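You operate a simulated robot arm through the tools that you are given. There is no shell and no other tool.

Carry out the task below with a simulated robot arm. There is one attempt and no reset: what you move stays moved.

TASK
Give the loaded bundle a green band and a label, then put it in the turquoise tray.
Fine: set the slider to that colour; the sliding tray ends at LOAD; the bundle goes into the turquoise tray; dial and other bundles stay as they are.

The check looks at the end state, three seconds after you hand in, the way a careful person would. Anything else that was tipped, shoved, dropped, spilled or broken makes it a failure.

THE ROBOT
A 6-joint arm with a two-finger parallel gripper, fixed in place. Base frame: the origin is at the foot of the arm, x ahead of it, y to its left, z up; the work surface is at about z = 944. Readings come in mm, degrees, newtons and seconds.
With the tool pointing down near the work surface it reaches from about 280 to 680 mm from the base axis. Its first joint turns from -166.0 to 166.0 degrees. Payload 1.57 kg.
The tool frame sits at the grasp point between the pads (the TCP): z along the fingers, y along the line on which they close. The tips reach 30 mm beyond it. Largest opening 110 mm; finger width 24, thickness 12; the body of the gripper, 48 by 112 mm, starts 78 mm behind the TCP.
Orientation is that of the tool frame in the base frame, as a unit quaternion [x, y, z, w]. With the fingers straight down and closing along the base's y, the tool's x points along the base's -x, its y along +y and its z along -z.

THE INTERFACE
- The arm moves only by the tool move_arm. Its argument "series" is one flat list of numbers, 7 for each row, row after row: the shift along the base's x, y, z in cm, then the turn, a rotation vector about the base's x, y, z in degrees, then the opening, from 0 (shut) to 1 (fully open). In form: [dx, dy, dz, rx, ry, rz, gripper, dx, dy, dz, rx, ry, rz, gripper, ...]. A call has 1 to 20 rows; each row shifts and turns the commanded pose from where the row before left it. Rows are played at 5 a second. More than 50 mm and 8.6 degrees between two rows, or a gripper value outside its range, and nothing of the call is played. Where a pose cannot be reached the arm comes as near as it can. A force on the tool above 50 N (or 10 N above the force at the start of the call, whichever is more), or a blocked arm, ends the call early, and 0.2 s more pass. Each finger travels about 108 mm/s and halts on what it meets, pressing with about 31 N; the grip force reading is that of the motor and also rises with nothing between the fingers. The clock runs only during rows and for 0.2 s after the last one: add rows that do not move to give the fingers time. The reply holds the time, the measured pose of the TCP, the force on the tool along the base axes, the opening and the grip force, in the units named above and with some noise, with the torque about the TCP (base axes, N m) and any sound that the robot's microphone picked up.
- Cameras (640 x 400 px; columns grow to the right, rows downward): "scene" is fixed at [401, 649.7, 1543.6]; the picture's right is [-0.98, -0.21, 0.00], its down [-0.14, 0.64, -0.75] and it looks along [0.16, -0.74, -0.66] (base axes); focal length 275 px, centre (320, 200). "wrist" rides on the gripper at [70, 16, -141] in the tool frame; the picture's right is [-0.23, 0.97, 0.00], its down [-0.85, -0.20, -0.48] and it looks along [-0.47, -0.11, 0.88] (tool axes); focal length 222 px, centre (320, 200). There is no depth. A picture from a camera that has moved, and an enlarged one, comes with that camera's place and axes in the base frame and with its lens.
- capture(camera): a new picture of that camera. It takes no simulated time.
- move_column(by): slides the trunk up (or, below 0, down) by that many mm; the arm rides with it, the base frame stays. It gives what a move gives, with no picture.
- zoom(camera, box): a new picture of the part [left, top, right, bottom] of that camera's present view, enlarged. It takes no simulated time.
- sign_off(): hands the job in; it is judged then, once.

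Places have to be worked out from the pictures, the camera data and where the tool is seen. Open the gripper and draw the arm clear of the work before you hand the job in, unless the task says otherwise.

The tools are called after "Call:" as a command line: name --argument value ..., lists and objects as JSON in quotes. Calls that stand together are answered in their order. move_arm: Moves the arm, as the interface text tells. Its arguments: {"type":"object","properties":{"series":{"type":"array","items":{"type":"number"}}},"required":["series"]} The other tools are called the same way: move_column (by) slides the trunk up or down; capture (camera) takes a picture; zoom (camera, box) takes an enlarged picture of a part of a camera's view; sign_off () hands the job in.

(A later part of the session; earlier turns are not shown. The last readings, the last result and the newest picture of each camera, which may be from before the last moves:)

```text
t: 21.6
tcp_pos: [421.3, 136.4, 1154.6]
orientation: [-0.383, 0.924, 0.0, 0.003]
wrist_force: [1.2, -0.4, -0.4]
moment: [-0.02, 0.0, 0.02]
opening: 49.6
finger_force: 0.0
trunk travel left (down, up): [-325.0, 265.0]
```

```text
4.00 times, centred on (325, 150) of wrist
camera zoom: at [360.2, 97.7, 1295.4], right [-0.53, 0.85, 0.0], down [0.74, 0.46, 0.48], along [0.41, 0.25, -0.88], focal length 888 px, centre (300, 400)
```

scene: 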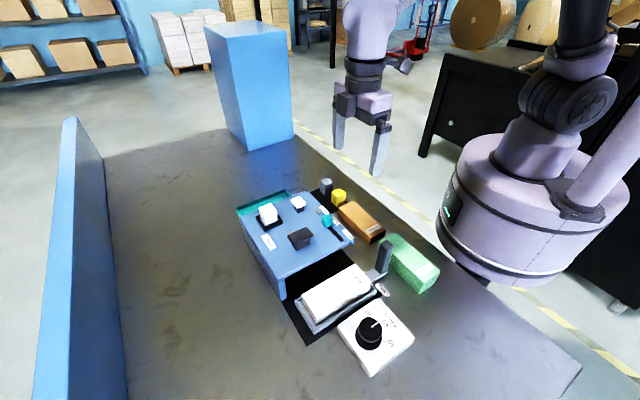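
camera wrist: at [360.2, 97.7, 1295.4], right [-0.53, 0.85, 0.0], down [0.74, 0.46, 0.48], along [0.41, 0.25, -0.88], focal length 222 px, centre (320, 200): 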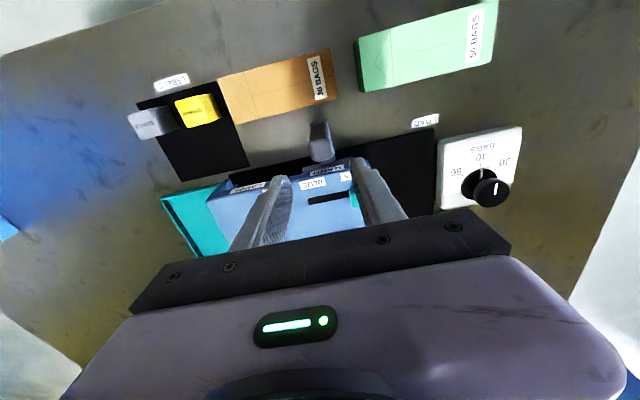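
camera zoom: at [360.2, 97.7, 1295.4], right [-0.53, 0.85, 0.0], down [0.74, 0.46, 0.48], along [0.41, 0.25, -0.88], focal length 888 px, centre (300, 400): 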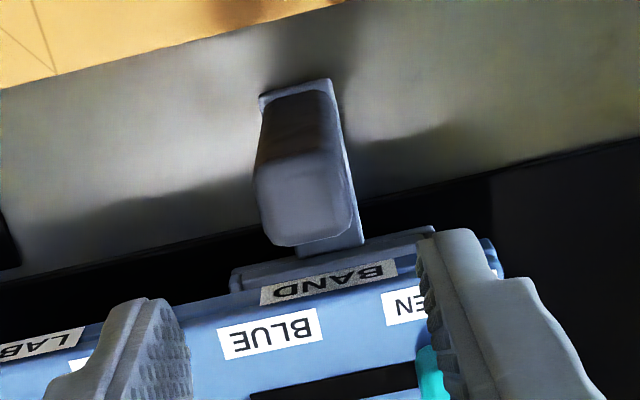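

The post is at about (417,135), centred under the fingers and lined up with BAND. I descend around it again and narrow the opening.

Call:
move_arm --series '[-0.15, -0.05, -3.5, 0, 0, 0, 0.5, 0, 0, -3.5, 0, 0, 0, 0.5, 0, 0, -3.0, 0, 0, 0, 0.5, 0, 0, -3.0, 0, 0, 0, 0.5, 0, 0, 0, 0, 0, 0, 0.35, 0, 0, 0, 0, 0, 0, 0.27, 0, 0, 0, 0, 0, 0, 0.27]'

Call:
capture --camera "wrist"

Call:
zoom --camera "scene" --box '[290, 160, 430, 270]'

```text
t: 23.2
tcp_pos: [418.7, 136.2, 1025.0]
orientation: [-0.383, 0.924, 0.0, 0.003]
wrist_force: [0.2, 0.3, -0.3]
moment: [0.01, 0.01, -0.01]
opening: 29.7
finger_force: 0.2
trunk travel left (down, up): [-325.0, 265.0]
```

```text
taken
camera wrist: at [357.3, 96.6, 1165.6], right [-0.53, 0.85, 0.0], down [0.74, 0.46, 0.48], along [0.41, 0.26, -0.87], focal length 222 px, centre (320, 200)
```

wrist: 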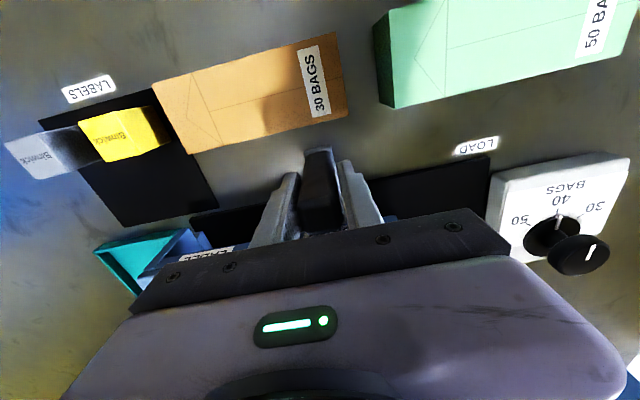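

```text
3.64 times, centred on (360, 215) of scene
camera zoom: at [401.0, 649.7, 1543.6], right [-0.98, -0.21, 0.0], down [-0.14, 0.64, -0.75], along [0.16, -0.74, -0.66], focal length 1001 px, centre (174, 146)
```

zoom: 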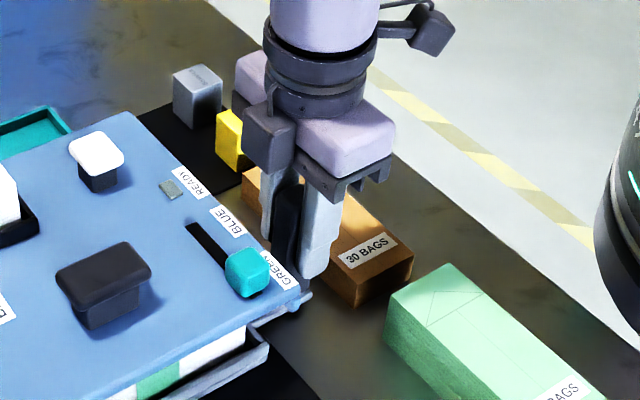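

I push the tray on toward LABEL, about 95 mm first.

Call:
move_arm --series '[0.4, -0.4, 0, 0, 0, 0, 0.27, 0.7, -0.7, 0, 0, 0, 0, 0.27, 0.9, -0.9, 0, 0, 0, 0, 0.27, 0.9, -0.9, 0, 0, 0, 0, 0.27, 0.9, -0.9, 0, 0, 0, 0, 0.27, 0.9, -0.9, 0, 0, 0, 0, 0.27, 0.9, -0.9, 0, 0, 0, 0, 0.27, 0.7, -0.7, 0, 0, 0, 0, 0.27, 0.4, -0.4, 0, 0, 0, 0, 0.27, 0, 0, 0, 0, 0, 0, 0.27]'

Call:
capture --camera "wrist"

Call:
zoom --camera "scene" --box '[240, 160, 400, 300]'

```text
t: 25.4
tcp_pos: [486.0, 70.2, 1022.8]
orientation: [-0.382, 0.924, 0.001, 0.004]
wrist_force: [-0.2, 0.3, 0.6]
moment: [-0.06, 0.03, 0.02]
opening: 29.9
finger_force: 0.0
trunk travel left (down, up): [-325.0, 265.0]
```

```text
taken
camera wrist: at [425.1, 31.4, 1163.4], right [-0.53, 0.85, 0.0], down [0.74, 0.46, 0.48], along [0.41, 0.25, -0.88], focal length 222 px, centre (320, 200)
```

wrist: 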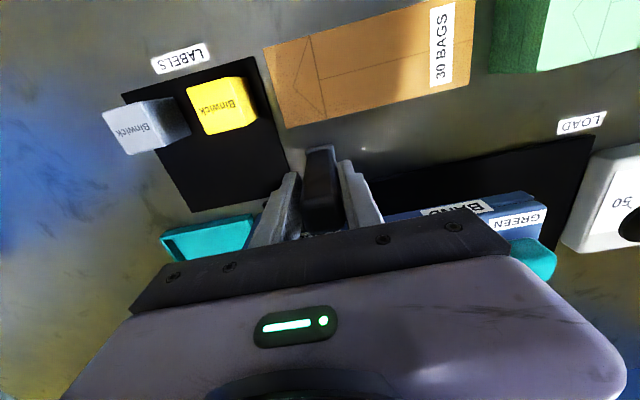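

```text
2.86 times, centred on (320, 230) of scene
camera zoom: at [401.0, 649.7, 1543.6], right [-0.98, -0.21, 0.0], down [-0.14, 0.64, -0.75], along [0.16, -0.74, -0.66], focal length 787 px, centre (320, 114)
```

zoom: 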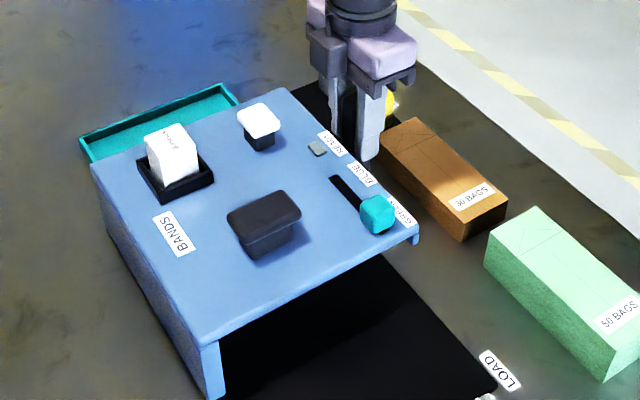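

The post is near w≈292; LABEL is reckoned at about 314–317. I push on 14 mm and check the lamp.

Call:
move_arm --series '[0.5, -0.5, 0, 0, 0, 0, 0.27, 0.5, -0.5, 0, 0, 0, 0, 0.27, 0, 0, 0, 0, 0, 0, 0.27]'

Call:
zoom --camera "scene" --box '[270, 160, 400, 250]'

Call:
capture --camera "wrist"

```text
t: 26.2
tcp_pos: [497.1, 59.9, 1022.8]
orientation: [-0.382, 0.924, 0.0, 0.004]
wrist_force: [-0.5, 0.0, -0.2]
moment: [-0.01, -0.02, 0.01]
opening: 29.6
finger_force: 0.0
trunk travel left (down, up): [-325.0, 265.0]
```

```text
4.44 times, centred on (335, 205) of scene
camera zoom: at [401.0, 649.7, 1543.6], right [-0.98, -0.21, 0.0], down [-0.14, 0.64, -0.75], along [0.16, -0.74, -0.66], focal length 1224 px, centre (253, 178)
```

zoom: 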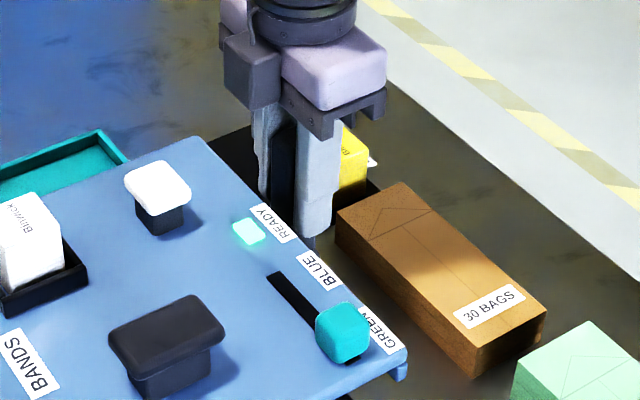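

```text
taken
camera wrist: at [435.6, 21.1, 1163.5], right [-0.53, 0.85, 0.0], down [0.74, 0.46, 0.48], along [0.41, 0.25, -0.87], focal length 222 px, centre (320, 200)
```

wrist: 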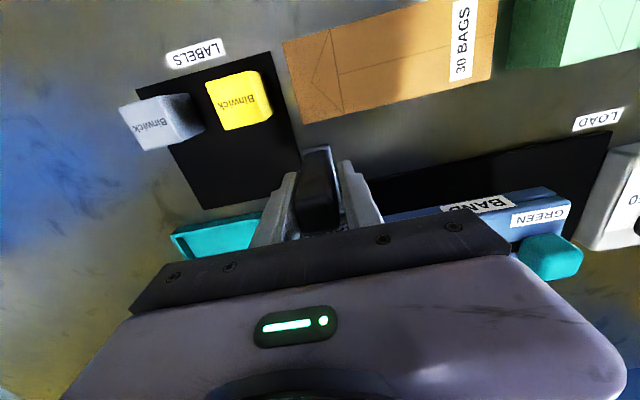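

READY is lit again. I nudge 4 mm further for centring and check that it stays lit.

Call:
move_arm --series '[0.3, -0.3, 0, 0, 0, 0, 0.27, 0, 0, 0, 0, 0, 0, 0.27]'

Call:
zoom --camera "scene" --box '[270, 160, 400, 250]'

```text
t: 26.8
tcp_pos: [499.1, 57.1, 1024.0]
orientation: [-0.383, 0.924, 0.0, 0.003]
wrist_force: [0.1, 2.5, 0.7]
moment: [0.06, 0.02, -0.01]
opening: 31.4
finger_force: 1.0
trunk travel left (down, up): [-325.0, 265.0]
```

```text
4.44 times, centred on (335, 205) of scene
camera zoom: at [401.0, 649.7, 1543.6], right [-0.98, -0.21, 0.0], down [-0.14, 0.64, -0.75], along [0.16, -0.74, -0.66], focal length 1224 px, centre (253, 178)
```

zoom: 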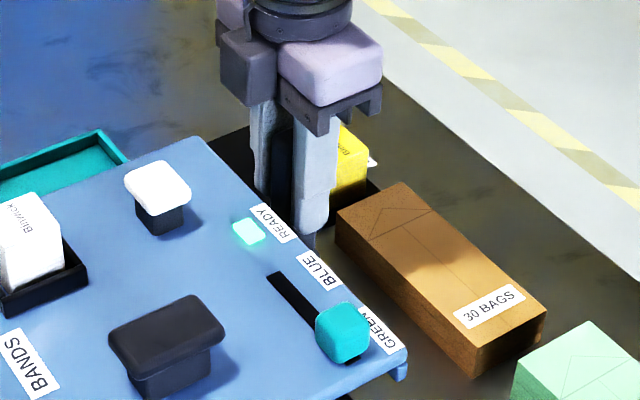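

The end stop at LABEL is reached and READY is lit. I open off the post, rise, and go above the white plunger at about (569,128).

Call:
move_arm --series '[-0.1, 0.1, 0, 0, 0, 0, 0.42, 0, 0, 0, 0, 0, 0, 0.42, 0, 0, 3.0, 0, 0, 0, 0.42, 0, 0, 4.0, 0, 0, 0, 0.42, 0, 0, 4.5, 0, 0, 0, 0.42, 0, 0, 2.0, 0, 0, 0, 0.3, 2.4, 2.4, 0, 0, 0, 0, 0.1, 2.4, 2.4, 0, 0, 0, 0, 0, 2.3, 2.3, 0, 0, 0, 0, 0, 0, 0, 0, 0, 0, 0, 0, 0, 0, 0, 0, 0, 0, 0]'

Call:
capture --camera "wrist"

Call:
zoom --camera "scene" --box '[240, 150, 400, 280]'

```text
t: 29.2
tcp_pos: [568.4, 131.5, 1156.8]
orientation: [-0.383, 0.924, 0.0, 0.002]
wrist_force: [0.6, -0.2, 0.2]
moment: [0.02, 0.02, 0.03]
opening: 0.0
finger_force: 21.3
trunk travel left (down, up): [-325.0, 265.0]
```

```text
taken
camera wrist: at [506.8, 91.2, 1297.7], right [-0.53, 0.85, 0.0], down [0.74, 0.46, 0.48], along [0.41, 0.25, -0.88], focal length 222 px, centre (320, 200)
```

wrist: 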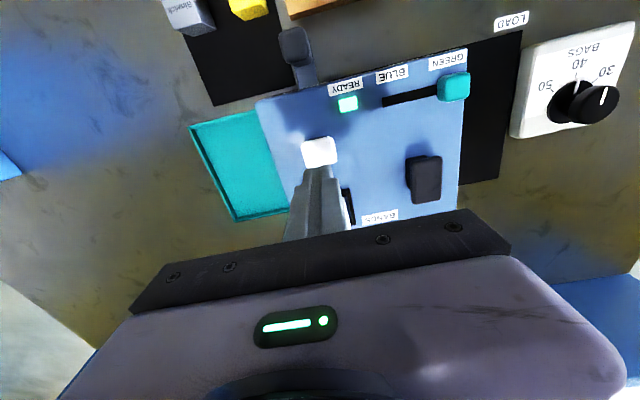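

```text
3.08 times, centred on (320, 215) of scene
camera zoom: at [401.0, 649.7, 1543.6], right [-0.98, -0.21, 0.0], down [-0.14, 0.64, -0.75], along [0.16, -0.74, -0.66], focal length 847 px, centre (320, 154)
```

zoom: 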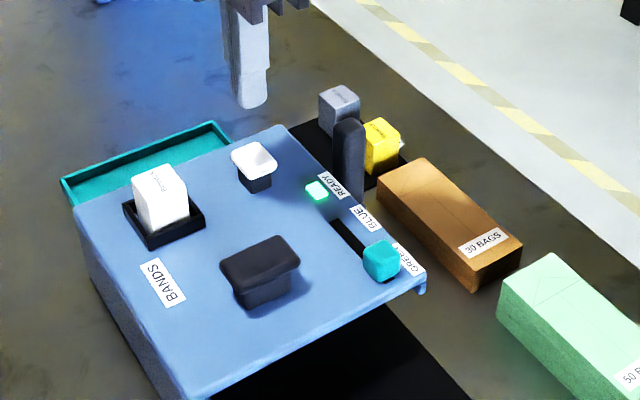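

I zoom to fix the white cap's centre against the closed fingers.

Call:
zoom --camera "wrist" --box '[270, 110, 390, 220]'

```text
3.64 times, centred on (330, 165) of wrist
camera zoom: at [506.8, 91.2, 1297.7], right [-0.53, 0.85, 0.0], down [0.74, 0.46, 0.48], along [0.41, 0.25, -0.88], focal length 808 px, centre (284, 327)
```

zoom: 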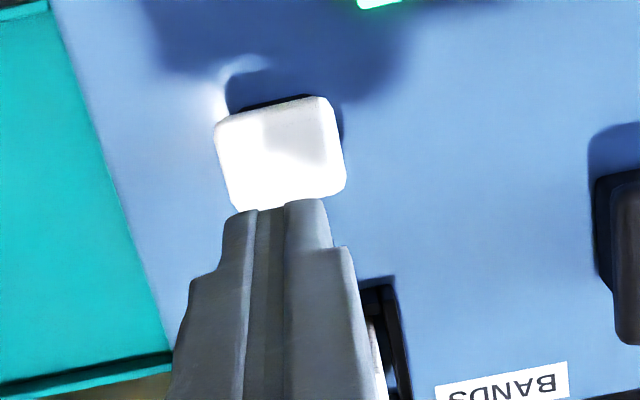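

The white cap centre is about (568,128). I come down and press it in small steps.

Call:
move_arm --series '[0, -0.2, -2.5, 0, 0, 0, 0, 0, 0, -2.5, 0, 0, 0, 0, 0, 0, -0.6, 0, 0, 0, 0, 0, 0, -0.4, 0, 0, 0, 0, 0, 0, -0.4, 0, 0, 0, 0, 0, 0, -0.3, 0, 0, 0, 0, 0, 0, -0.3, 0, 0, 0, 0, 0, 0, -0.3, 0, 0, 0, 0, 0, 0, -0.3, 0, 0, 0, 0, 0, 0, -0.3, 0, 0, 0, 0, 0, 0, -0.3, 0, 0, 0, 0, 0, 0, -0.3, 0, 0, 0, 0]'

Call:
zoom --camera "scene" --box '[240, 150, 400, 280]'

```text
t: 31.9
tcp_pos: [569.2, 127.1, 1079.5]
orientation: [-0.384, 0.923, -0.001, 0.009]
wrist_force: [-9.6, -2.0, 26.9]
moment: [-0.29, 0.55, -0.15]
opening: 0.0
finger_force: 20.8
trunk travel left (down, up): [-325.0, 265.0]
heard: click
stopped in row 12: the force on the tool passed its limit at 52 N (the readings are from after the stop); the commanded pose is now the measured one
```

```text
3.08 times, centred on (320, 215) of scene
camera zoom: at [401.0, 649.7, 1543.6], right [-0.98, -0.21, 0.0], down [-0.14, 0.64, -0.75], along [0.16, -0.74, -0.66], focal length 847 px, centre (320, 154)
```

zoom: 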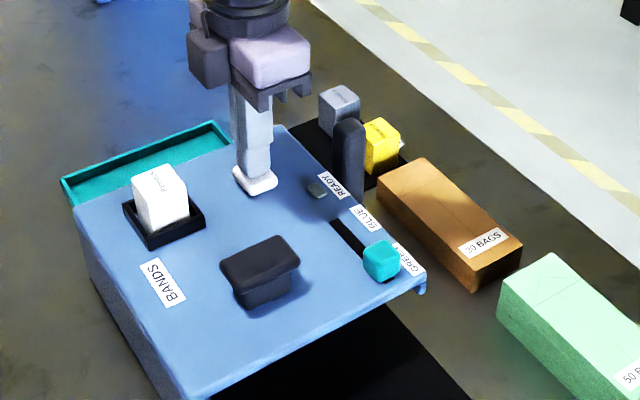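

A click and the lamp went off: the label was applied. I lift off, correct the slight tilt, and return above the post near (498,57).

Call:
move_arm --series '[0, 0, 1.0, 0, 0, 0, 0, 0, 0, 2.5, 0, 0, 0, 0, 0, 0, 4.2, 0, 0, 0, 0, -2.4, -2.35, 0, 0, 0, 0, 0.1, -2.4, -2.35, 0, 0, 0, 0, 0.3, -2.3, -2.35, 0, 0, 0, 0, 0.45, 0, 0, 0, 0, 0, 0, 0.45]'

Call:
capture --camera "wrist"

Call:
zoom --camera "scene" --box '[240, 150, 400, 280]'

```text
t: 33.5
tcp_pos: [499.4, 56.8, 1152.3]
orientation: [-0.383, 0.924, -0.001, 0.008]
wrist_force: [0.3, -0.7, 0.3]
moment: [-0.01, 0.0, 0.01]
opening: 49.5
finger_force: 0.1
trunk travel left (down, up): [-325.0, 265.0]
```

```text
taken
camera wrist: at [437.6, 16.7, 1293.4], right [-0.53, 0.85, 0.0], down [0.74, 0.46, 0.49], along [0.42, 0.26, -0.87], focal length 222 px, centre (320, 200)
```

wrist: 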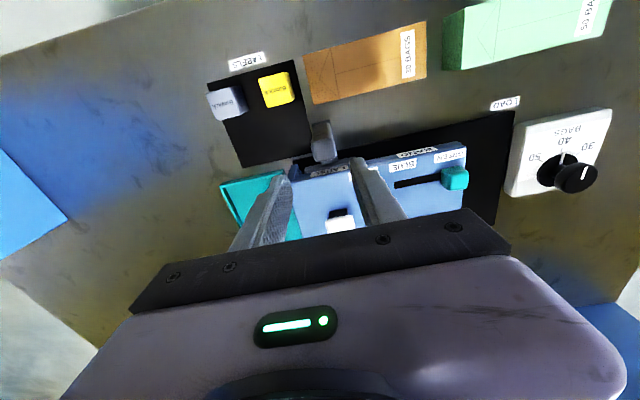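

```text
3.08 times, centred on (320, 215) of scene
camera zoom: at [401.0, 649.7, 1543.6], right [-0.98, -0.21, 0.0], down [-0.14, 0.64, -0.75], along [0.16, -0.74, -0.66], focal length 847 px, centre (320, 154)
```

zoom: 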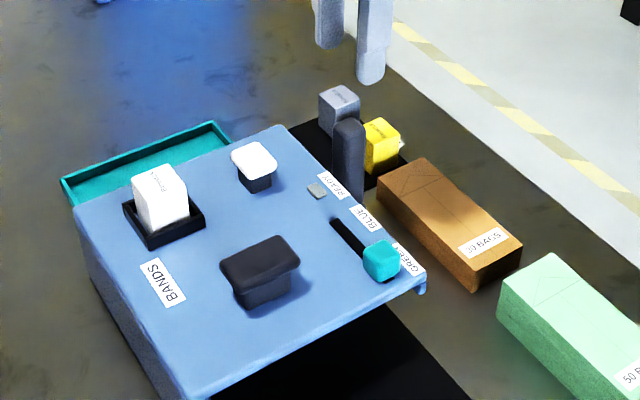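

The label plunger is back up. I square up the tool, centre on the post at about (496,58), and descend around it.

Call:
move_arm --series '[-0.3, 0.15, -3.0, -0.25, 0.9, 0, 0.5, 0, 0, -3.5, 0, 0, 0, 0.5, 0, 0, -3.3, 0, 0, 0, 0.5, 0, 0, -3.0, 0, 0, 0, 0.5, 0, 0, 0, 0, 0, 0, 0.4, 0, 0, 0, 0, 0, 0, 0.27, 0, 0, 0, 0, 0, 0, 0.27]'

Call:
capture --camera "wrist"

```text
t: 35.1
tcp_pos: [495.2, 58.7, 1024.0]
orientation: [-0.383, 0.924, 0.001, -0.001]
wrist_force: [0.4, -0.7, 0.1]
moment: [-0.02, 0.01, 0.01]
opening: 29.5
finger_force: 0.1
trunk travel left (down, up): [-325.0, 265.0]
```

```text
taken
camera wrist: at [435.7, 19.6, 1165.7], right [-0.53, 0.85, 0.0], down [0.75, 0.46, 0.48], along [0.4, 0.25, -0.88], focal length 222 px, centre (320, 200)
```

wrist: 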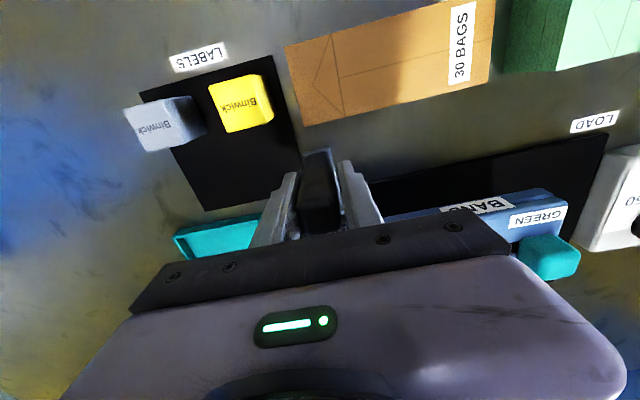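

I pull the tray back toward LOAD, about 216 mm, leaving the last stretch for small steps.

Call:
move_arm --series '[-0.5, 0.5, 0, 0, 0, 0, 0.27, -0.8, 0.8, 0, 0, 0, 0, 0.27, -1.0, 1.0, 0, 0, 0, 0, 0.27, -1.0, 1.0, 0, 0, 0, 0, 0.27, -1.0, 1.0, 0, 0, 0, 0, 0.27, -1.0, 1.0, 0, 0, 0, 0, 0.27, -1.0, 1.0, 0, 0, 0, 0, 0.27, -1.0, 1.0, 0, 0, 0, 0, 0.27, -1.0, 1.0, 0, 0, 0, 0, 0.27, -1.0, 1.0, 0, 0, 0, 0, 0.27, -1.0, 1.0, 0, 0, 0, 0, 0.27, -1.0, 1.0, 0, 0, 0, 0, 0.27, -1.0, 1.0, 0, 0, 0, 0, 0.27, -1.0, 1.0, 0, 0, 0, 0, 0.27, -1.0, 1.0, 0, 0, 0, 0, 0.27, -0.6, 0.6, 0, 0, 0, 0, 0.27, -0.4, 0.4, 0, 0, 0, 0, 0.27, 0, 0, 0, 0, 0, 0, 0.27]'

Call:
capture --camera "wrist"

Call:
zoom --camera "scene" --box '[240, 190, 420, 340]'

```text
t: 38.9
tcp_pos: [344.3, 210.5, 1025.0]
orientation: [-0.382, 0.924, 0.001, -0.002]
wrist_force: [0.2, 0.3, -0.4]
moment: [0.0, 0.0, -0.02]
opening: 29.8
finger_force: 0.0
trunk travel left (down, up): [-325.0, 265.0]
```

```text
taken
camera wrist: at [283.9, 172.8, 1166.6], right [-0.53, 0.85, 0.0], down [0.75, 0.46, 0.48], along [0.4, 0.25, -0.88], focal length 222 px, centre (320, 200)
```

wrist: 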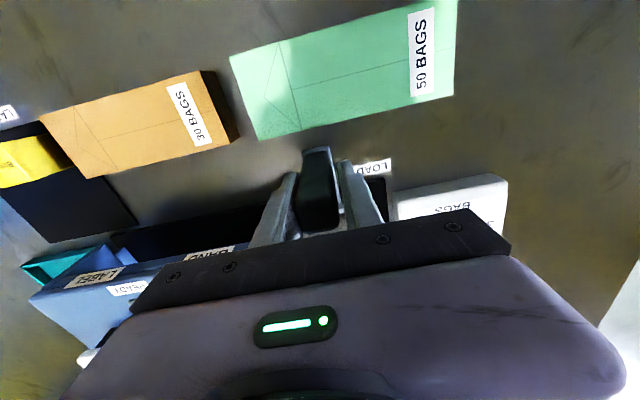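

```text
2.67 times, centred on (330, 265) of scene
camera zoom: at [401.0, 649.7, 1543.6], right [-0.98, -0.21, 0.0], down [-0.14, 0.64, -0.75], along [0.16, -0.74, -0.66], focal length 734 px, centre (293, 27)
```

zoom: 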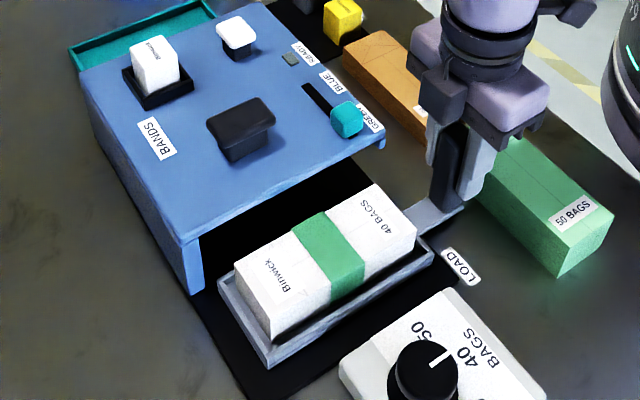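

The bundle carries a green band and a "Binwick" label. I bring the tray the last bit to LOAD in small steps until its end stop is felt.

Call:
move_arm --series '[-0.4, 0.4, 0, 0, 0, 0, 0.27, -0.3, 0.3, 0, 0, 0, 0, 0.27, -0.1, 0.1, 0, 0, 0, 0, 0.27, -0.1, 0.1, 0, 0, 0, 0, 0.27, -0.1, 0.1, 0, 0, 0, 0, 0.27, 0, 0, 0, 0, 0, 0, 0.27]'

Call:
zoom --camera "scene" --box '[240, 190, 420, 340]'

```text
t: 40.3
tcp_pos: [334.7, 220.9, 1025.7]
orientation: [-0.382, 0.924, 0.001, -0.001]
wrist_force: [0.3, 0.1, 1.0]
moment: [-0.01, -0.03, -0.01]
opening: 29.7
finger_force: 0.1
trunk travel left (down, up): [-325.0, 265.0]
```

```text
2.67 times, centred on (330, 265) of scene
camera zoom: at [401.0, 649.7, 1543.6], right [-0.98, -0.21, 0.0], down [-0.14, 0.64, -0.75], along [0.16, -0.74, -0.66], focal length 734 px, centre (293, 27)
```

zoom: 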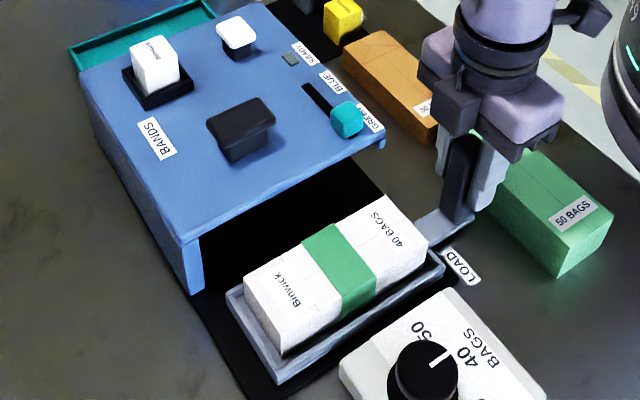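

Post at about w≈83, nearly where it began. A few more small steps to feel the stop.

Call:
move_arm --series '[-0.1, 0.1, 0, 0, 0, 0, 0.27, -0.1, 0.1, 0, 0, 0, 0, 0.27, 0, 0, 0, 0, 0, 0, 0.27]'

Call:
zoom --camera "scene" --box '[270, 220, 450, 380]'

```text
t: 41.1
tcp_pos: [331.0, 222.6, 1025.5]
orientation: [-0.383, 0.924, 0.001, -0.001]
wrist_force: [1.3, -2.9, 1.8]
moment: [-0.06, -0.06, 0.01]
opening: 32.4
finger_force: 1.4
trunk travel left (down, up): [-325.0, 265.0]
```

```text
2.50 times, centred on (360, 300) of scene
camera zoom: at [401.0, 649.7, 1543.6], right [-0.98, -0.21, 0.0], down [-0.14, 0.64, -0.75], along [0.16, -0.74, -0.66], focal length 688 px, centre (220, -50)
```

zoom: 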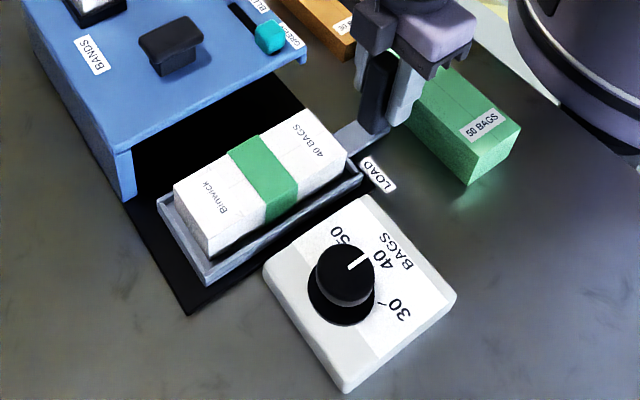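

The stop is felt and the tray is back exactly where it began, at LOAD. I open off the post, rise, and go above the bundle near (433,322) to look at it.

Call:
move_arm --series '[0.1, -0.1, 0, 0, 0, 0, 0.42, 0, 0, 0, 0, 0, 0, 0.45, 0, 0, 3.0, 0, 0, 0, 0.45, 0, 0, 4.0, 0, 0, 0, 0.45, 0, 0, 4.5, 0, 0, 0, 0.45, 0, 0, 4.0, 0, 0, 0, 0.45, 1.6, 1.6, 0, 0, 0, 0, 0.8, 1.7, 1.7, 0, 0, 0, 0, 0.8, 1.7, 1.7, 0, 0, 0, 0, 0.8, 0, 0, 0, 0, 0, 0, 0.8]'

Call:
capture --camera "wrist"

Call:
capture --camera "scene"

```text
t: 43.3
tcp_pos: [382.7, 272.7, 1181.4]
orientation: [-0.382, 0.924, 0.0, 0.0]
wrist_force: [-0.1, -0.2, 0.2]
moment: [0.01, 0.0, 0.0]
opening: 88.1
finger_force: 0.1
trunk travel left (down, up): [-325.0, 265.0]
```

```text
taken
camera wrist: at [322.9, 233.5, 1322.3], right [-0.53, 0.85, 0.0], down [0.75, 0.46, 0.48], along [0.4, 0.25, -0.88], focal length 222 px, centre (320, 200)
```

wrist: 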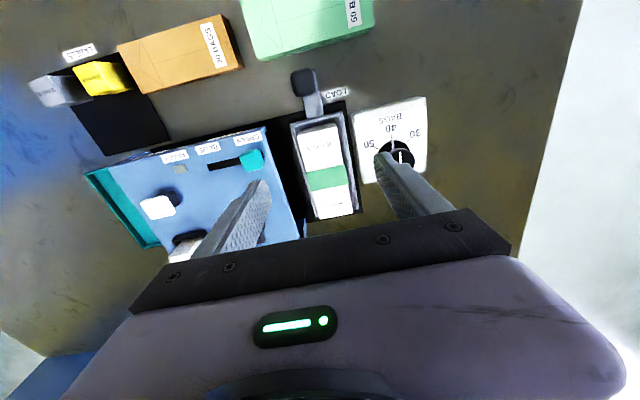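

```text
taken
```

scene: 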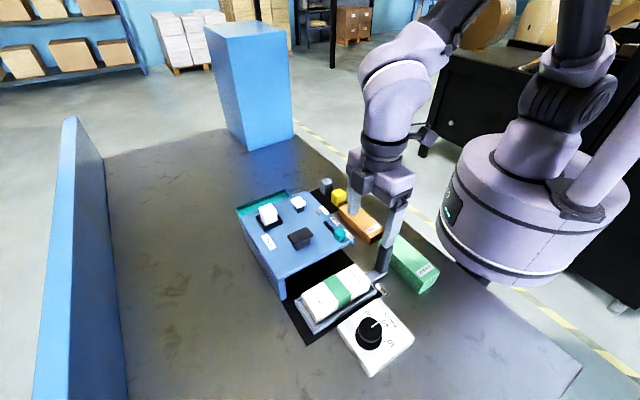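

Now I zoom on the bundle in its tray and on the turquoise tray from here.

Call:
zoom --camera "wrist" --box '[270, 60, 440, 240]'

Call:
zoom --camera "scene" --box '[285, 245, 405, 335]'

Call:
zoom --camera "scene" --box '[225, 170, 315, 230]'

```text
2.22 times, centred on (355, 150) of wrist
camera zoom: at [322.9, 233.5, 1322.3], right [-0.53, 0.85, 0.0], down [0.75, 0.46, 0.48], along [0.4, 0.25, -0.88], focal length 494 px, centre (242, 311)
```

zoom: 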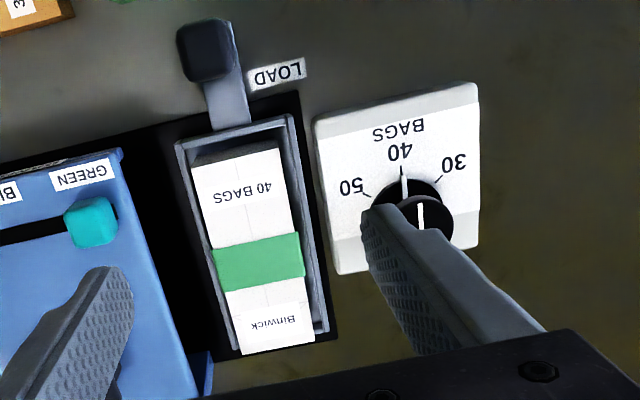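

```text
4.44 times, centred on (345, 290) of scene
camera zoom: at [401.0, 649.7, 1543.6], right [-0.98, -0.21, 0.0], down [-0.14, 0.64, -0.75], along [0.16, -0.74, -0.66], focal length 1224 px, centre (209, -200)
```

zoom: 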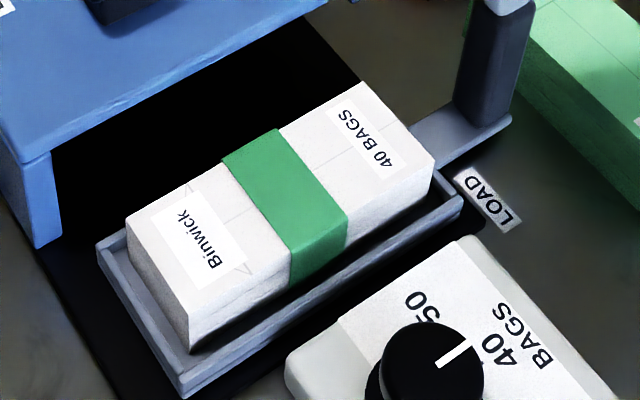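

```text
6.67 times, centred on (270, 200) of scene
camera zoom: at [401.0, 649.7, 1543.6], right [-0.98, -0.21, 0.0], down [-0.14, 0.64, -0.75], along [0.16, -0.74, -0.66], focal length 1836 px, centre (653, 200)
```

zoom: 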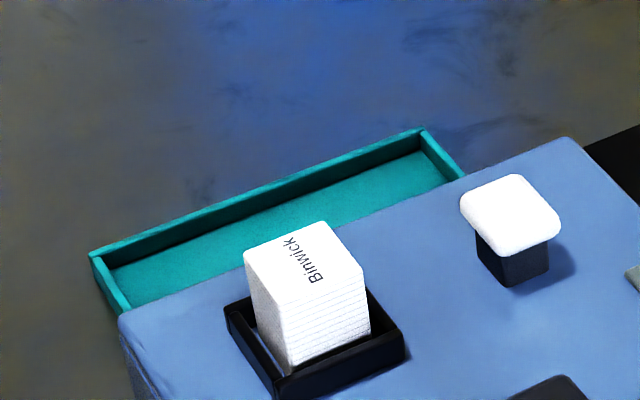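

The bundle is about 147 × 58 mm with its top at z≈1000, its centre (under the band) at about (434,317), and the dial box edge only some 25 mm off its side. I set the opening to about 70 mm, move over it and stop with the tips some 15 mm above its top.

Call:
move_arm --series '[2.55, 2.2, 0, 0, 0, 0, 0.64, 2.58, 2.23, 0, 0, 0, 0, 0.64, 0, 0, -3.4, 0, 0, 0, 0.64, 0, 0, -3.4, 0, 0, 0, 0.64, 0, 0, -3.4, 0, 0, 0, 0.64, 0, 0, -3.0, 0, 0, 0, 0.64, 0, 0, 0, 0, 0, 0, 0.64]'

Call:
capture --camera "wrist"

Call:
zoom --camera "scene" --box '[270, 225, 420, 335]'

```text
t: 44.9
tcp_pos: [431.7, 318.2, 1046.6]
orientation: [-0.383, 0.924, 0.0, -0.001]
wrist_force: [-0.9, -0.4, 0.7]
moment: [0.0, -0.02, 0.01]
opening: 70.2
finger_force: 0.0
trunk travel left (down, up): [-325.0, 265.0]
```

```text
taken
camera wrist: at [372.4, 279.0, 1188.1], right [-0.53, 0.85, 0.0], down [0.75, 0.46, 0.48], along [0.4, 0.25, -0.88], focal length 222 px, centre (320, 200)
```

wrist: 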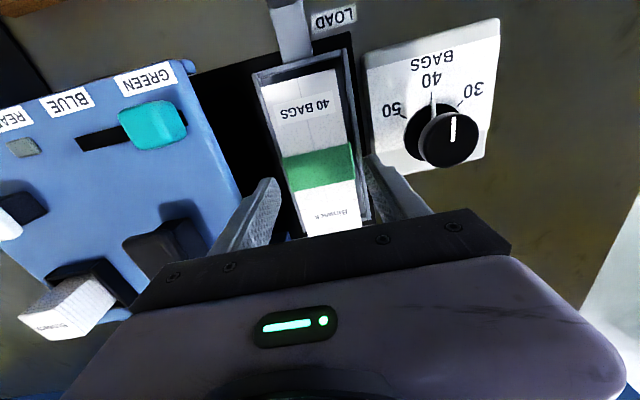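

```text
3.64 times, centred on (345, 280) of scene
camera zoom: at [401.0, 649.7, 1543.6], right [-0.98, -0.21, 0.0], down [-0.14, 0.64, -0.75], along [0.16, -0.74, -0.66], focal length 1001 px, centre (229, -91)
```

zoom: 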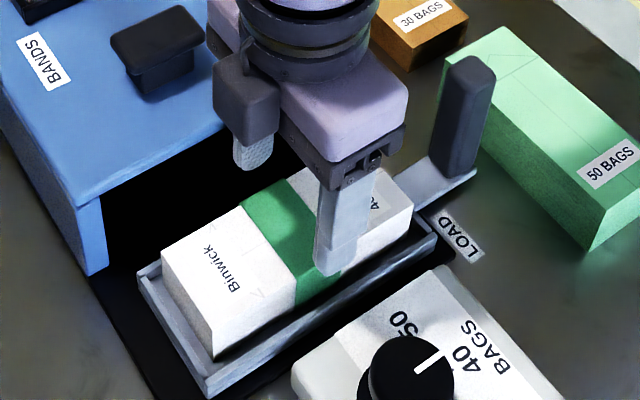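

I zoom to check the fingers' clearance on both sides of the bundle.

Call:
zoom --camera "wrist" --box '[200, 80, 450, 240]'

```text
2.50 times, centred on (325, 160) of wrist
camera zoom: at [372.4, 279.0, 1188.1], right [-0.53, 0.85, 0.0], down [0.75, 0.46, 0.48], along [0.4, 0.25, -0.88], focal length 555 px, centre (308, 300)
```

zoom: 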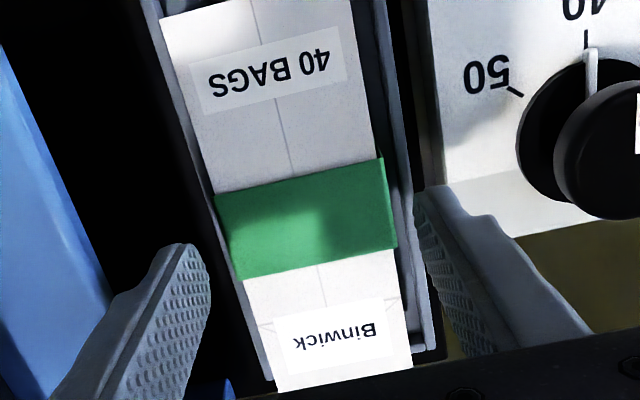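

The bundle's centre reads w≈82 and the fingers have about 5 mm clearance each side. I lower until the tips are just above the tray rim and check before closing.

Call:
move_arm --series '[0.05, -0.05, -1.5, 0, 0, 0, 0.64, 0, 0, -1.2, 0, 0, 0, 0.64, 0, 0, -0.8, 0, 0, 0, 0.64, 0, 0, -0.5, 0, 0, 0, 0.64, 0, 0, 0, 0, 0, 0, 0.64]'

Call:
zoom --camera "scene" --box '[285, 245, 405, 335]'

Call:
zoom --camera "wrist" --box '[200, 80, 450, 240]'

```text
t: 46.1
tcp_pos: [434.4, 317.4, 1005.7]
orientation: [-0.383, 0.924, 0.0, -0.001]
wrist_force: [0.5, 0.7, -0.6]
moment: [0.0, -0.02, -0.03]
opening: 70.2
finger_force: 0.0
trunk travel left (down, up): [-325.0, 265.0]
```

```text
4.44 times, centred on (345, 290) of scene
camera zoom: at [401.0, 649.7, 1543.6], right [-0.98, -0.21, 0.0], down [-0.14, 0.64, -0.75], along [0.16, -0.74, -0.66], focal length 1224 px, centre (209, -200)
```

zoom: 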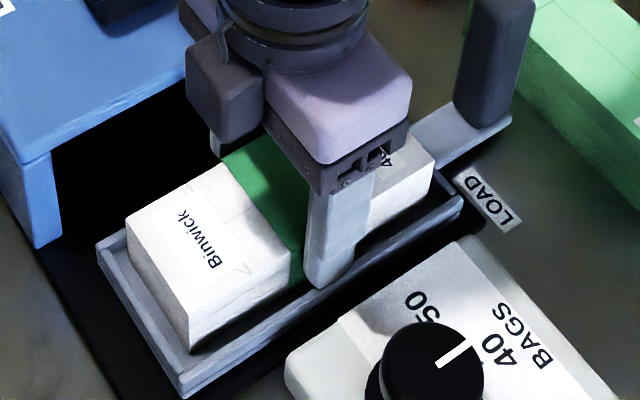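

```text
2.50 times, centred on (325, 160) of wrist
camera zoom: at [374.3, 278.4, 1149.2], right [-0.53, 0.85, 0.0], down [0.75, 0.46, 0.48], along [0.4, 0.25, -0.88], focal length 555 px, centre (308, 300)
```

zoom: 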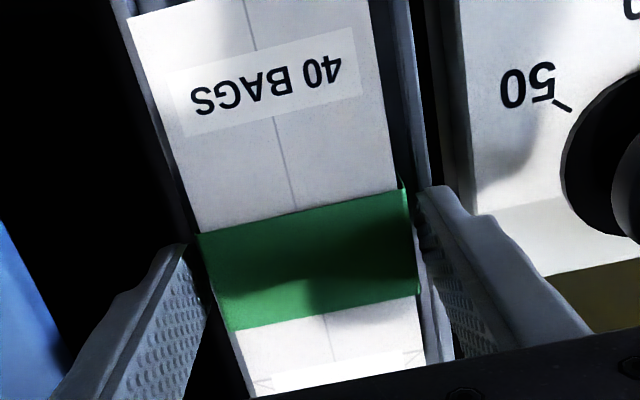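

Both fingers stand beside the band, just above the tray rim. I close on the bundle.

Call:
move_arm --series '[0, 0, 0, 0, 0, 0, 0.58, 0, 0, 0, 0, 0, 0, 0.53, 0, 0, 0, 0, 0, 0, 0.45, 0, 0, 0, 0, 0, 0, 0.35, 0, 0, 0, 0, 0, 0, 0.3, 0, 0, 0, 0, 0, 0, 0.3]'

Call:
zoom --camera "scene" --box '[285, 245, 405, 335]'

```text
t: 47.5
tcp_pos: [433.9, 316.8, 1008.3]
orientation: [-0.383, 0.924, 0.0, -0.001]
wrist_force: [0.5, -0.3, 0.3]
moment: [-0.04, 0.0, 0.01]
opening: 59.3
finger_force: 31.2
trunk travel left (down, up): [-325.0, 265.0]
```

```text
4.44 times, centred on (345, 290) of scene
camera zoom: at [401.0, 649.7, 1543.6], right [-0.98, -0.21, 0.0], down [-0.14, 0.64, -0.75], along [0.16, -0.74, -0.66], focal length 1224 px, centre (209, -200)
```

zoom: 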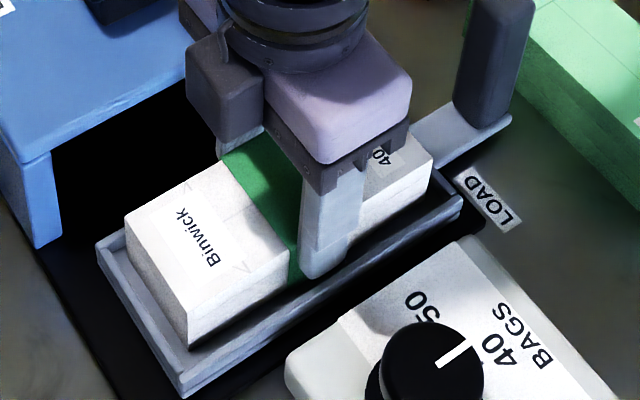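

The bundle is held at 59 mm with about 31 N. I lift it a little first and check the hold.

Call:
move_arm --series '[0, 0, 0.5, 0, 0, 0, 0.3, 0, 0, 1.0, 0, 0, 0, 0.3, 0, 0, 1.5, 0, 0, 0, 0.3, 0, 0, 1.5, 0, 0, 0, 0.3, 0, 0, 0, 0, 0, 0, 0.3]'

Call:
zoom --camera "scene" --box '[265, 205, 425, 335]'

```text
t: 48.7
tcp_pos: [434.8, 315.6, 1053.0]
orientation: [-0.382, 0.924, 0.001, -0.001]
wrist_force: [-0.9, 0.3, -1.1]
moment: [0.01, -0.02, 0.02]
opening: 59.3
finger_force: 31.4
trunk travel left (down, up): [-325.0, 265.0]
```

```text
3.08 times, centred on (345, 270) of scene
camera zoom: at [401.0, 649.7, 1543.6], right [-0.98, -0.21, 0.0], down [-0.14, 0.64, -0.75], along [0.16, -0.74, -0.66], focal length 847 px, centre (243, -15)
```

zoom: 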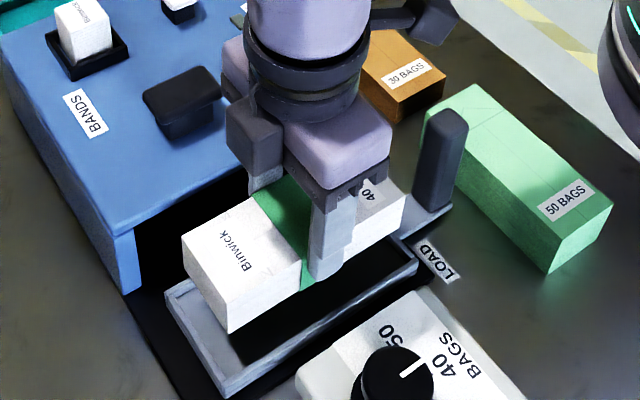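

The bundle hangs level and the tray stayed put. I raise it well above the machine's plungers and stack.

Call:
move_arm --series '[0, 0, 3.5, 0, 0, 0, 0.3, 0, 0, 4.0, 0, 0, 0, 0.3, 0, 0, 4.0, 0, 0, 0, 0.3, 0, 0, 4.0, 0, 0, 0, 0.3, 0, 0, 1.0, 0, 0, 0, 0.3, 0, 0, 0, 0, 0, 0, 0.3]'

Call:
capture --camera "scene"

```text
t: 50.1
tcp_pos: [436.8, 316.5, 1218.8]
orientation: [-0.383, 0.924, 0.001, -0.001]
wrist_force: [0.5, 0.0, -2.1]
moment: [0.0, 0.02, -0.08]
opening: 59.2
finger_force: 30.9
trunk travel left (down, up): [-325.0, 265.0]
```

```text
taken
```

scene: 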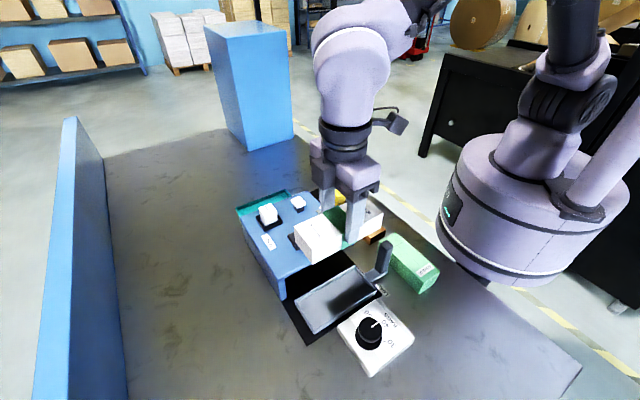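

The bundle is well above everything. I carry it along the machine's depth toward the turquoise tray, whose centre I put near (668,66), stopping a bit short to look.

Call:
move_arm --series '[0.8, -0.87, 0, 0, 0, 0, 0.3, 1.3, -1.4, 0, 0, 0, 0, 0.3, 1.65, -1.79, 0, 0, 0, 0, 0.3, 1.65, -1.79, 0, 0, 0, 0, 0.3, 1.65, -1.79, 0, 0, 0, 0, 0.3, 1.65, -1.79, 0, 0, 0, 0, 0.3, 1.65, -1.79, 0, 0, 0, 0, 0.3, 1.65, -1.79, 0, 0, 0, 0, 0.3, 1.65, -1.79, 0, 0, 0, 0, 0.3, 1.65, -1.79, 0, 0, 0, 0, 0.3, 1.65, -1.79, 0, 0, 0, 0, 0.3, 1.65, -1.79, 0, 0, 0, 0, 0.3, 1.65, -1.79, 0, 0, 0, 0, 0.3, 1.65, -1.79, 0, 0, 0, 0, 0.3, 1.2, -1.3, 0, 0, 0, 0, 0.3, 0, 0, 0, 0, 0, 0, 0.3]'

Call:
capture --camera "wrist"

Call:
capture --camera "scene"

```text
t: 53.5
tcp_pos: [665.5, 65.2, 1218.7]
orientation: [-0.382, 0.924, 0.0, -0.001]
wrist_force: [0.2, -0.2, -1.6]
moment: [-0.01, 0.03, 0.0]
opening: 59.3
finger_force: 30.8
trunk travel left (down, up): [-325.0, 265.0]
```

```text
taken
camera wrist: at [606.7, 27.1, 1359.7], right [-0.53, 0.85, 0.0], down [0.75, 0.46, 0.48], along [0.4, 0.25, -0.88], focal length 222 px, centre (320, 200)
```

wrist: 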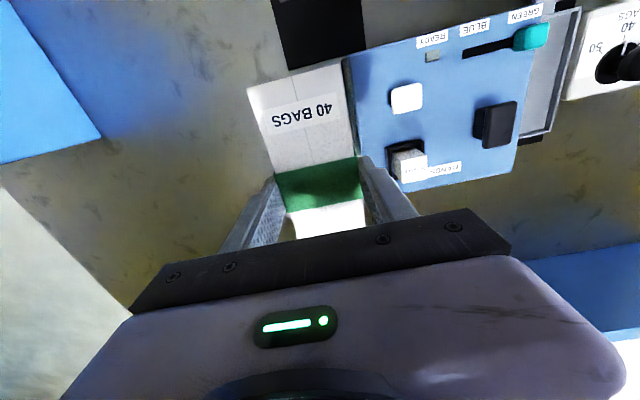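

```text
taken
```

scene: 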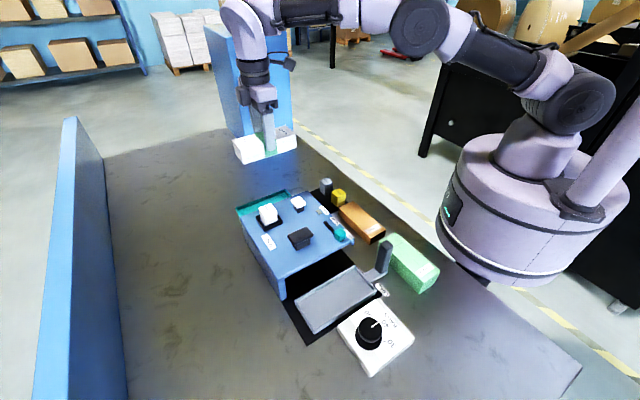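

The bundle hides the tray in this view, and I must know where the tray's hood-side edge lies. I swing back to above (424,141), from where the wrist camera can look past the machine's side at the tray.

Call:
move_arm --series '[-1.2, 0.38, 0, 0, 0, 0, 0.3, -2.1, 0.66, 0, 0, 0, 0, 0.3, -2.3, 0.73, 0, 0, 0, 0, 0.3, -2.3, 0.73, 0, 0, 0, 0, 0.3, -2.3, 0.73, 0, 0, 0, 0, 0.3, -2.3, 0.73, 0, 0, 0, 0, 0.3, -2.3, 0.73, 0, 0, 0, 0, 0.3, -2.3, 0.73, 0, 0, 0, 0, 0.3, -2.3, 0.73, 0, 0, 0, 0, 0.3, -2.3, 0.73, 0, 0, 0, 0, 0.3, -1.7, 0.54, 0, 0, 0, 0, 0.3, -0.7, 0.2, 0, 0, 0, 0, 0.3, 0, 0, 0, 0, 0, 0, 0.3]'

Call:
capture --camera "wrist"

```text
t: 56.3
tcp_pos: [423.2, 142.6, 1219.0]
orientation: [-0.383, 0.924, 0.0, -0.001]
wrist_force: [-0.2, 0.6, -0.8]
moment: [0.0, -0.02, 0.01]
opening: 59.2
finger_force: 31.3
trunk travel left (down, up): [-325.0, 265.0]
```

```text
taken
camera wrist: at [364.4, 103.5, 1360.6], right [-0.53, 0.85, 0.0], down [0.75, 0.46, 0.48], along [0.4, 0.25, -0.88], focal length 222 px, centre (320, 200)
```

wrist: 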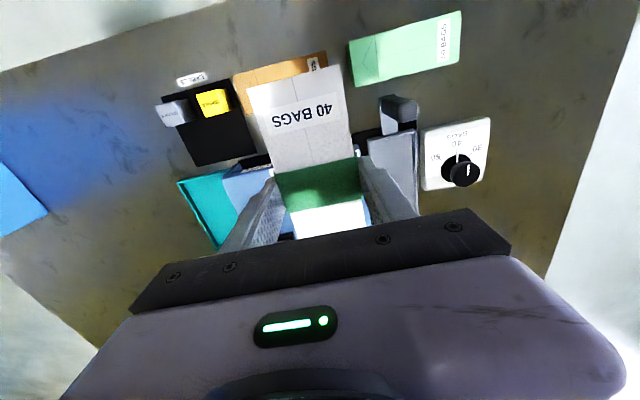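

Call:
zoom --camera "wrist" --box '[160, 140, 290, 250]'

```text
3.64 times, centred on (225, 195) of wrist
camera zoom: at [364.4, 103.5, 1360.6], right [-0.53, 0.85, 0.0], down [0.75, 0.46, 0.48], along [0.4, 0.25, -0.88], focal length 808 px, centre (666, 218)
```

zoom: 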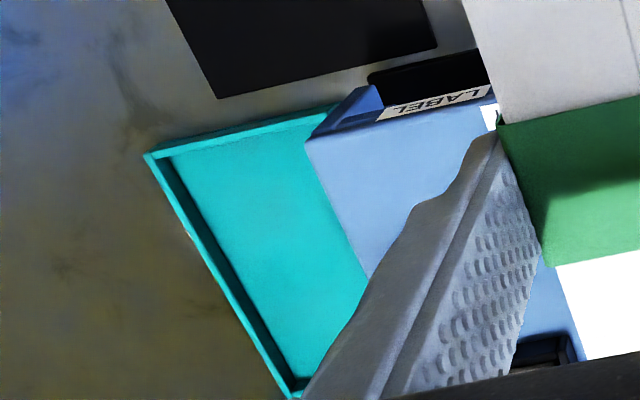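

The tray's outline reads s≈440–612 and w up to ≈495, its near edge tight behind the hood's rear edge at w≈373. I aim for the bundle's centre at s≈525, w≈427, that is (673,69), go there at height and then come down in stages to check alignment.

Call:
move_arm --series '[1.2, -0.35, 0, 0, 0, 0, 0.3, 2.1, -0.62, 0, 0, 0, 0, 0.3, 2.35, -0.69, 0, 0, 0, 0, 0.3, 2.35, -0.69, 0, 0, 0, 0, 0.3, 2.35, -0.69, 0, 0, 0, 0, 0.3, 2.35, -0.69, 0, 0, 0, 0, 0.3, 2.35, -0.69, 0, 0, 0, 0, 0.3, 2.35, -0.69, 0, 0, 0, 0, 0.3, 2.35, -0.69, 0, 0, 0, 0, 0.3, 2.35, -0.69, 0, 0, 0, 0, 0.3, 1.9, -0.56, 0, 0, 0, 0, 0.3, 1.0, -0.28, 0, 0, 0, 0, 0.3, 0, 0, 0, 0, 0, 0, 0.3]'

Call:
move_arm --series '[0, 0, -3.0, 0, 0, 0, 0.3, 0, 0, -4.0, 0, 0, 0, 0.3, 0, 0, -3.0, 0, 0, 0, 0.3, 0, 0, 0, 0, 0, 0, 0.3]'

Call:
capture --camera "wrist"

Call:
capture --camera "scene"

```text
t: 59.1
tcp_pos: [676.3, 68.3, 1219.4]
orientation: [-0.383, 0.924, 0.001, -0.002]
wrist_force: [-0.5, -0.9, -2.0]
moment: [0.0, -0.03, 0.03]
opening: 59.3
finger_force: 30.7
trunk travel left (down, up): [-325.0, 265.0]
```

```text
t: 60.1
tcp_pos: [676.1, 69.0, 1119.0]
orientation: [-0.383, 0.924, 0.0, -0.001]
wrist_force: [0.7, -0.1, -1.6]
moment: [-0.02, -0.01, -0.02]
opening: 59.4
finger_force: 31.1
trunk travel left (down, up): [-325.0, 265.0]
```

```text
taken
camera wrist: at [615.5, 29.6, 1259.6], right [-0.53, 0.85, 0.0], down [0.75, 0.46, 0.48], along [0.4, 0.25, -0.88], focal length 222 px, centre (320, 200)
```

wrist: 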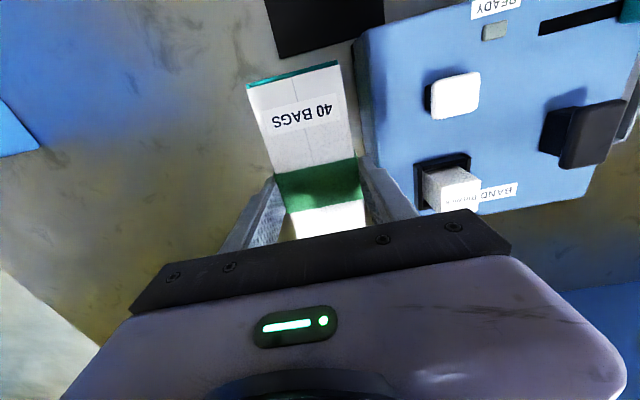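

```text
taken
```

scene: 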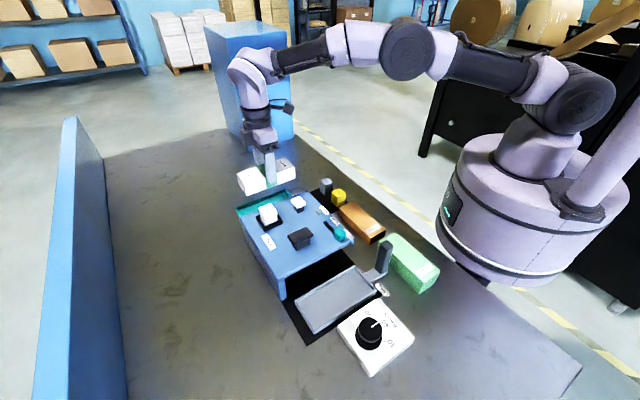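

The tray's rim now peeks out just beyond the bundle's near end. I zoom on both views to judge the alignment.

Call:
zoom --camera "wrist" --box '[230, 40, 390, 140]'

Call:
zoom --camera "scene" --box '[220, 130, 340, 230]'

```text
4.00 times, centred on (310, 90) of wrist
camera zoom: at [615.5, 29.6, 1259.6], right [-0.53, 0.85, 0.0], down [0.75, 0.46, 0.48], along [0.4, 0.25, -0.88], focal length 888 px, centre (360, 640)
```

zoom: 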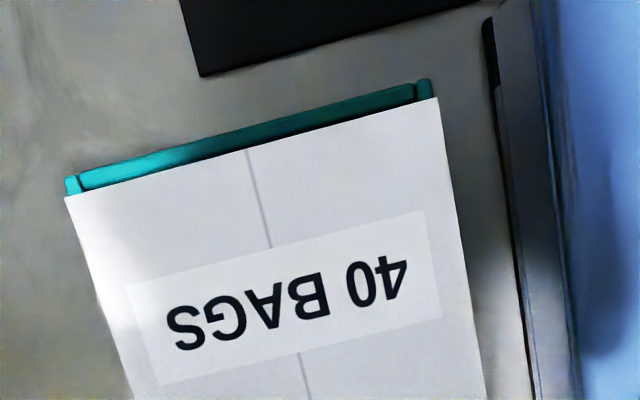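

```text
4.00 times, centred on (280, 180) of scene
camera zoom: at [401.0, 649.7, 1543.6], right [-0.98, -0.21, 0.0], down [-0.14, 0.64, -0.75], along [0.16, -0.74, -0.66], focal length 1102 px, centre (480, 280)
```

zoom: 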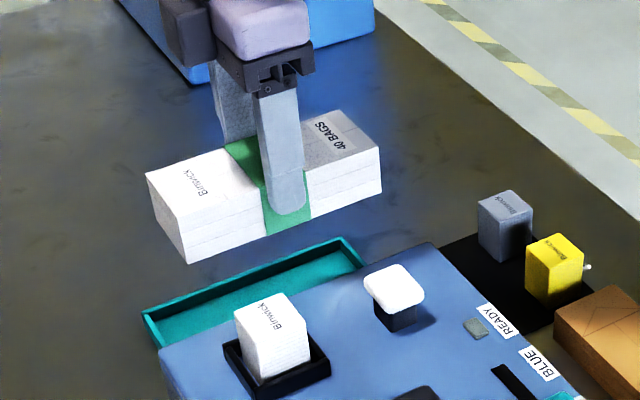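

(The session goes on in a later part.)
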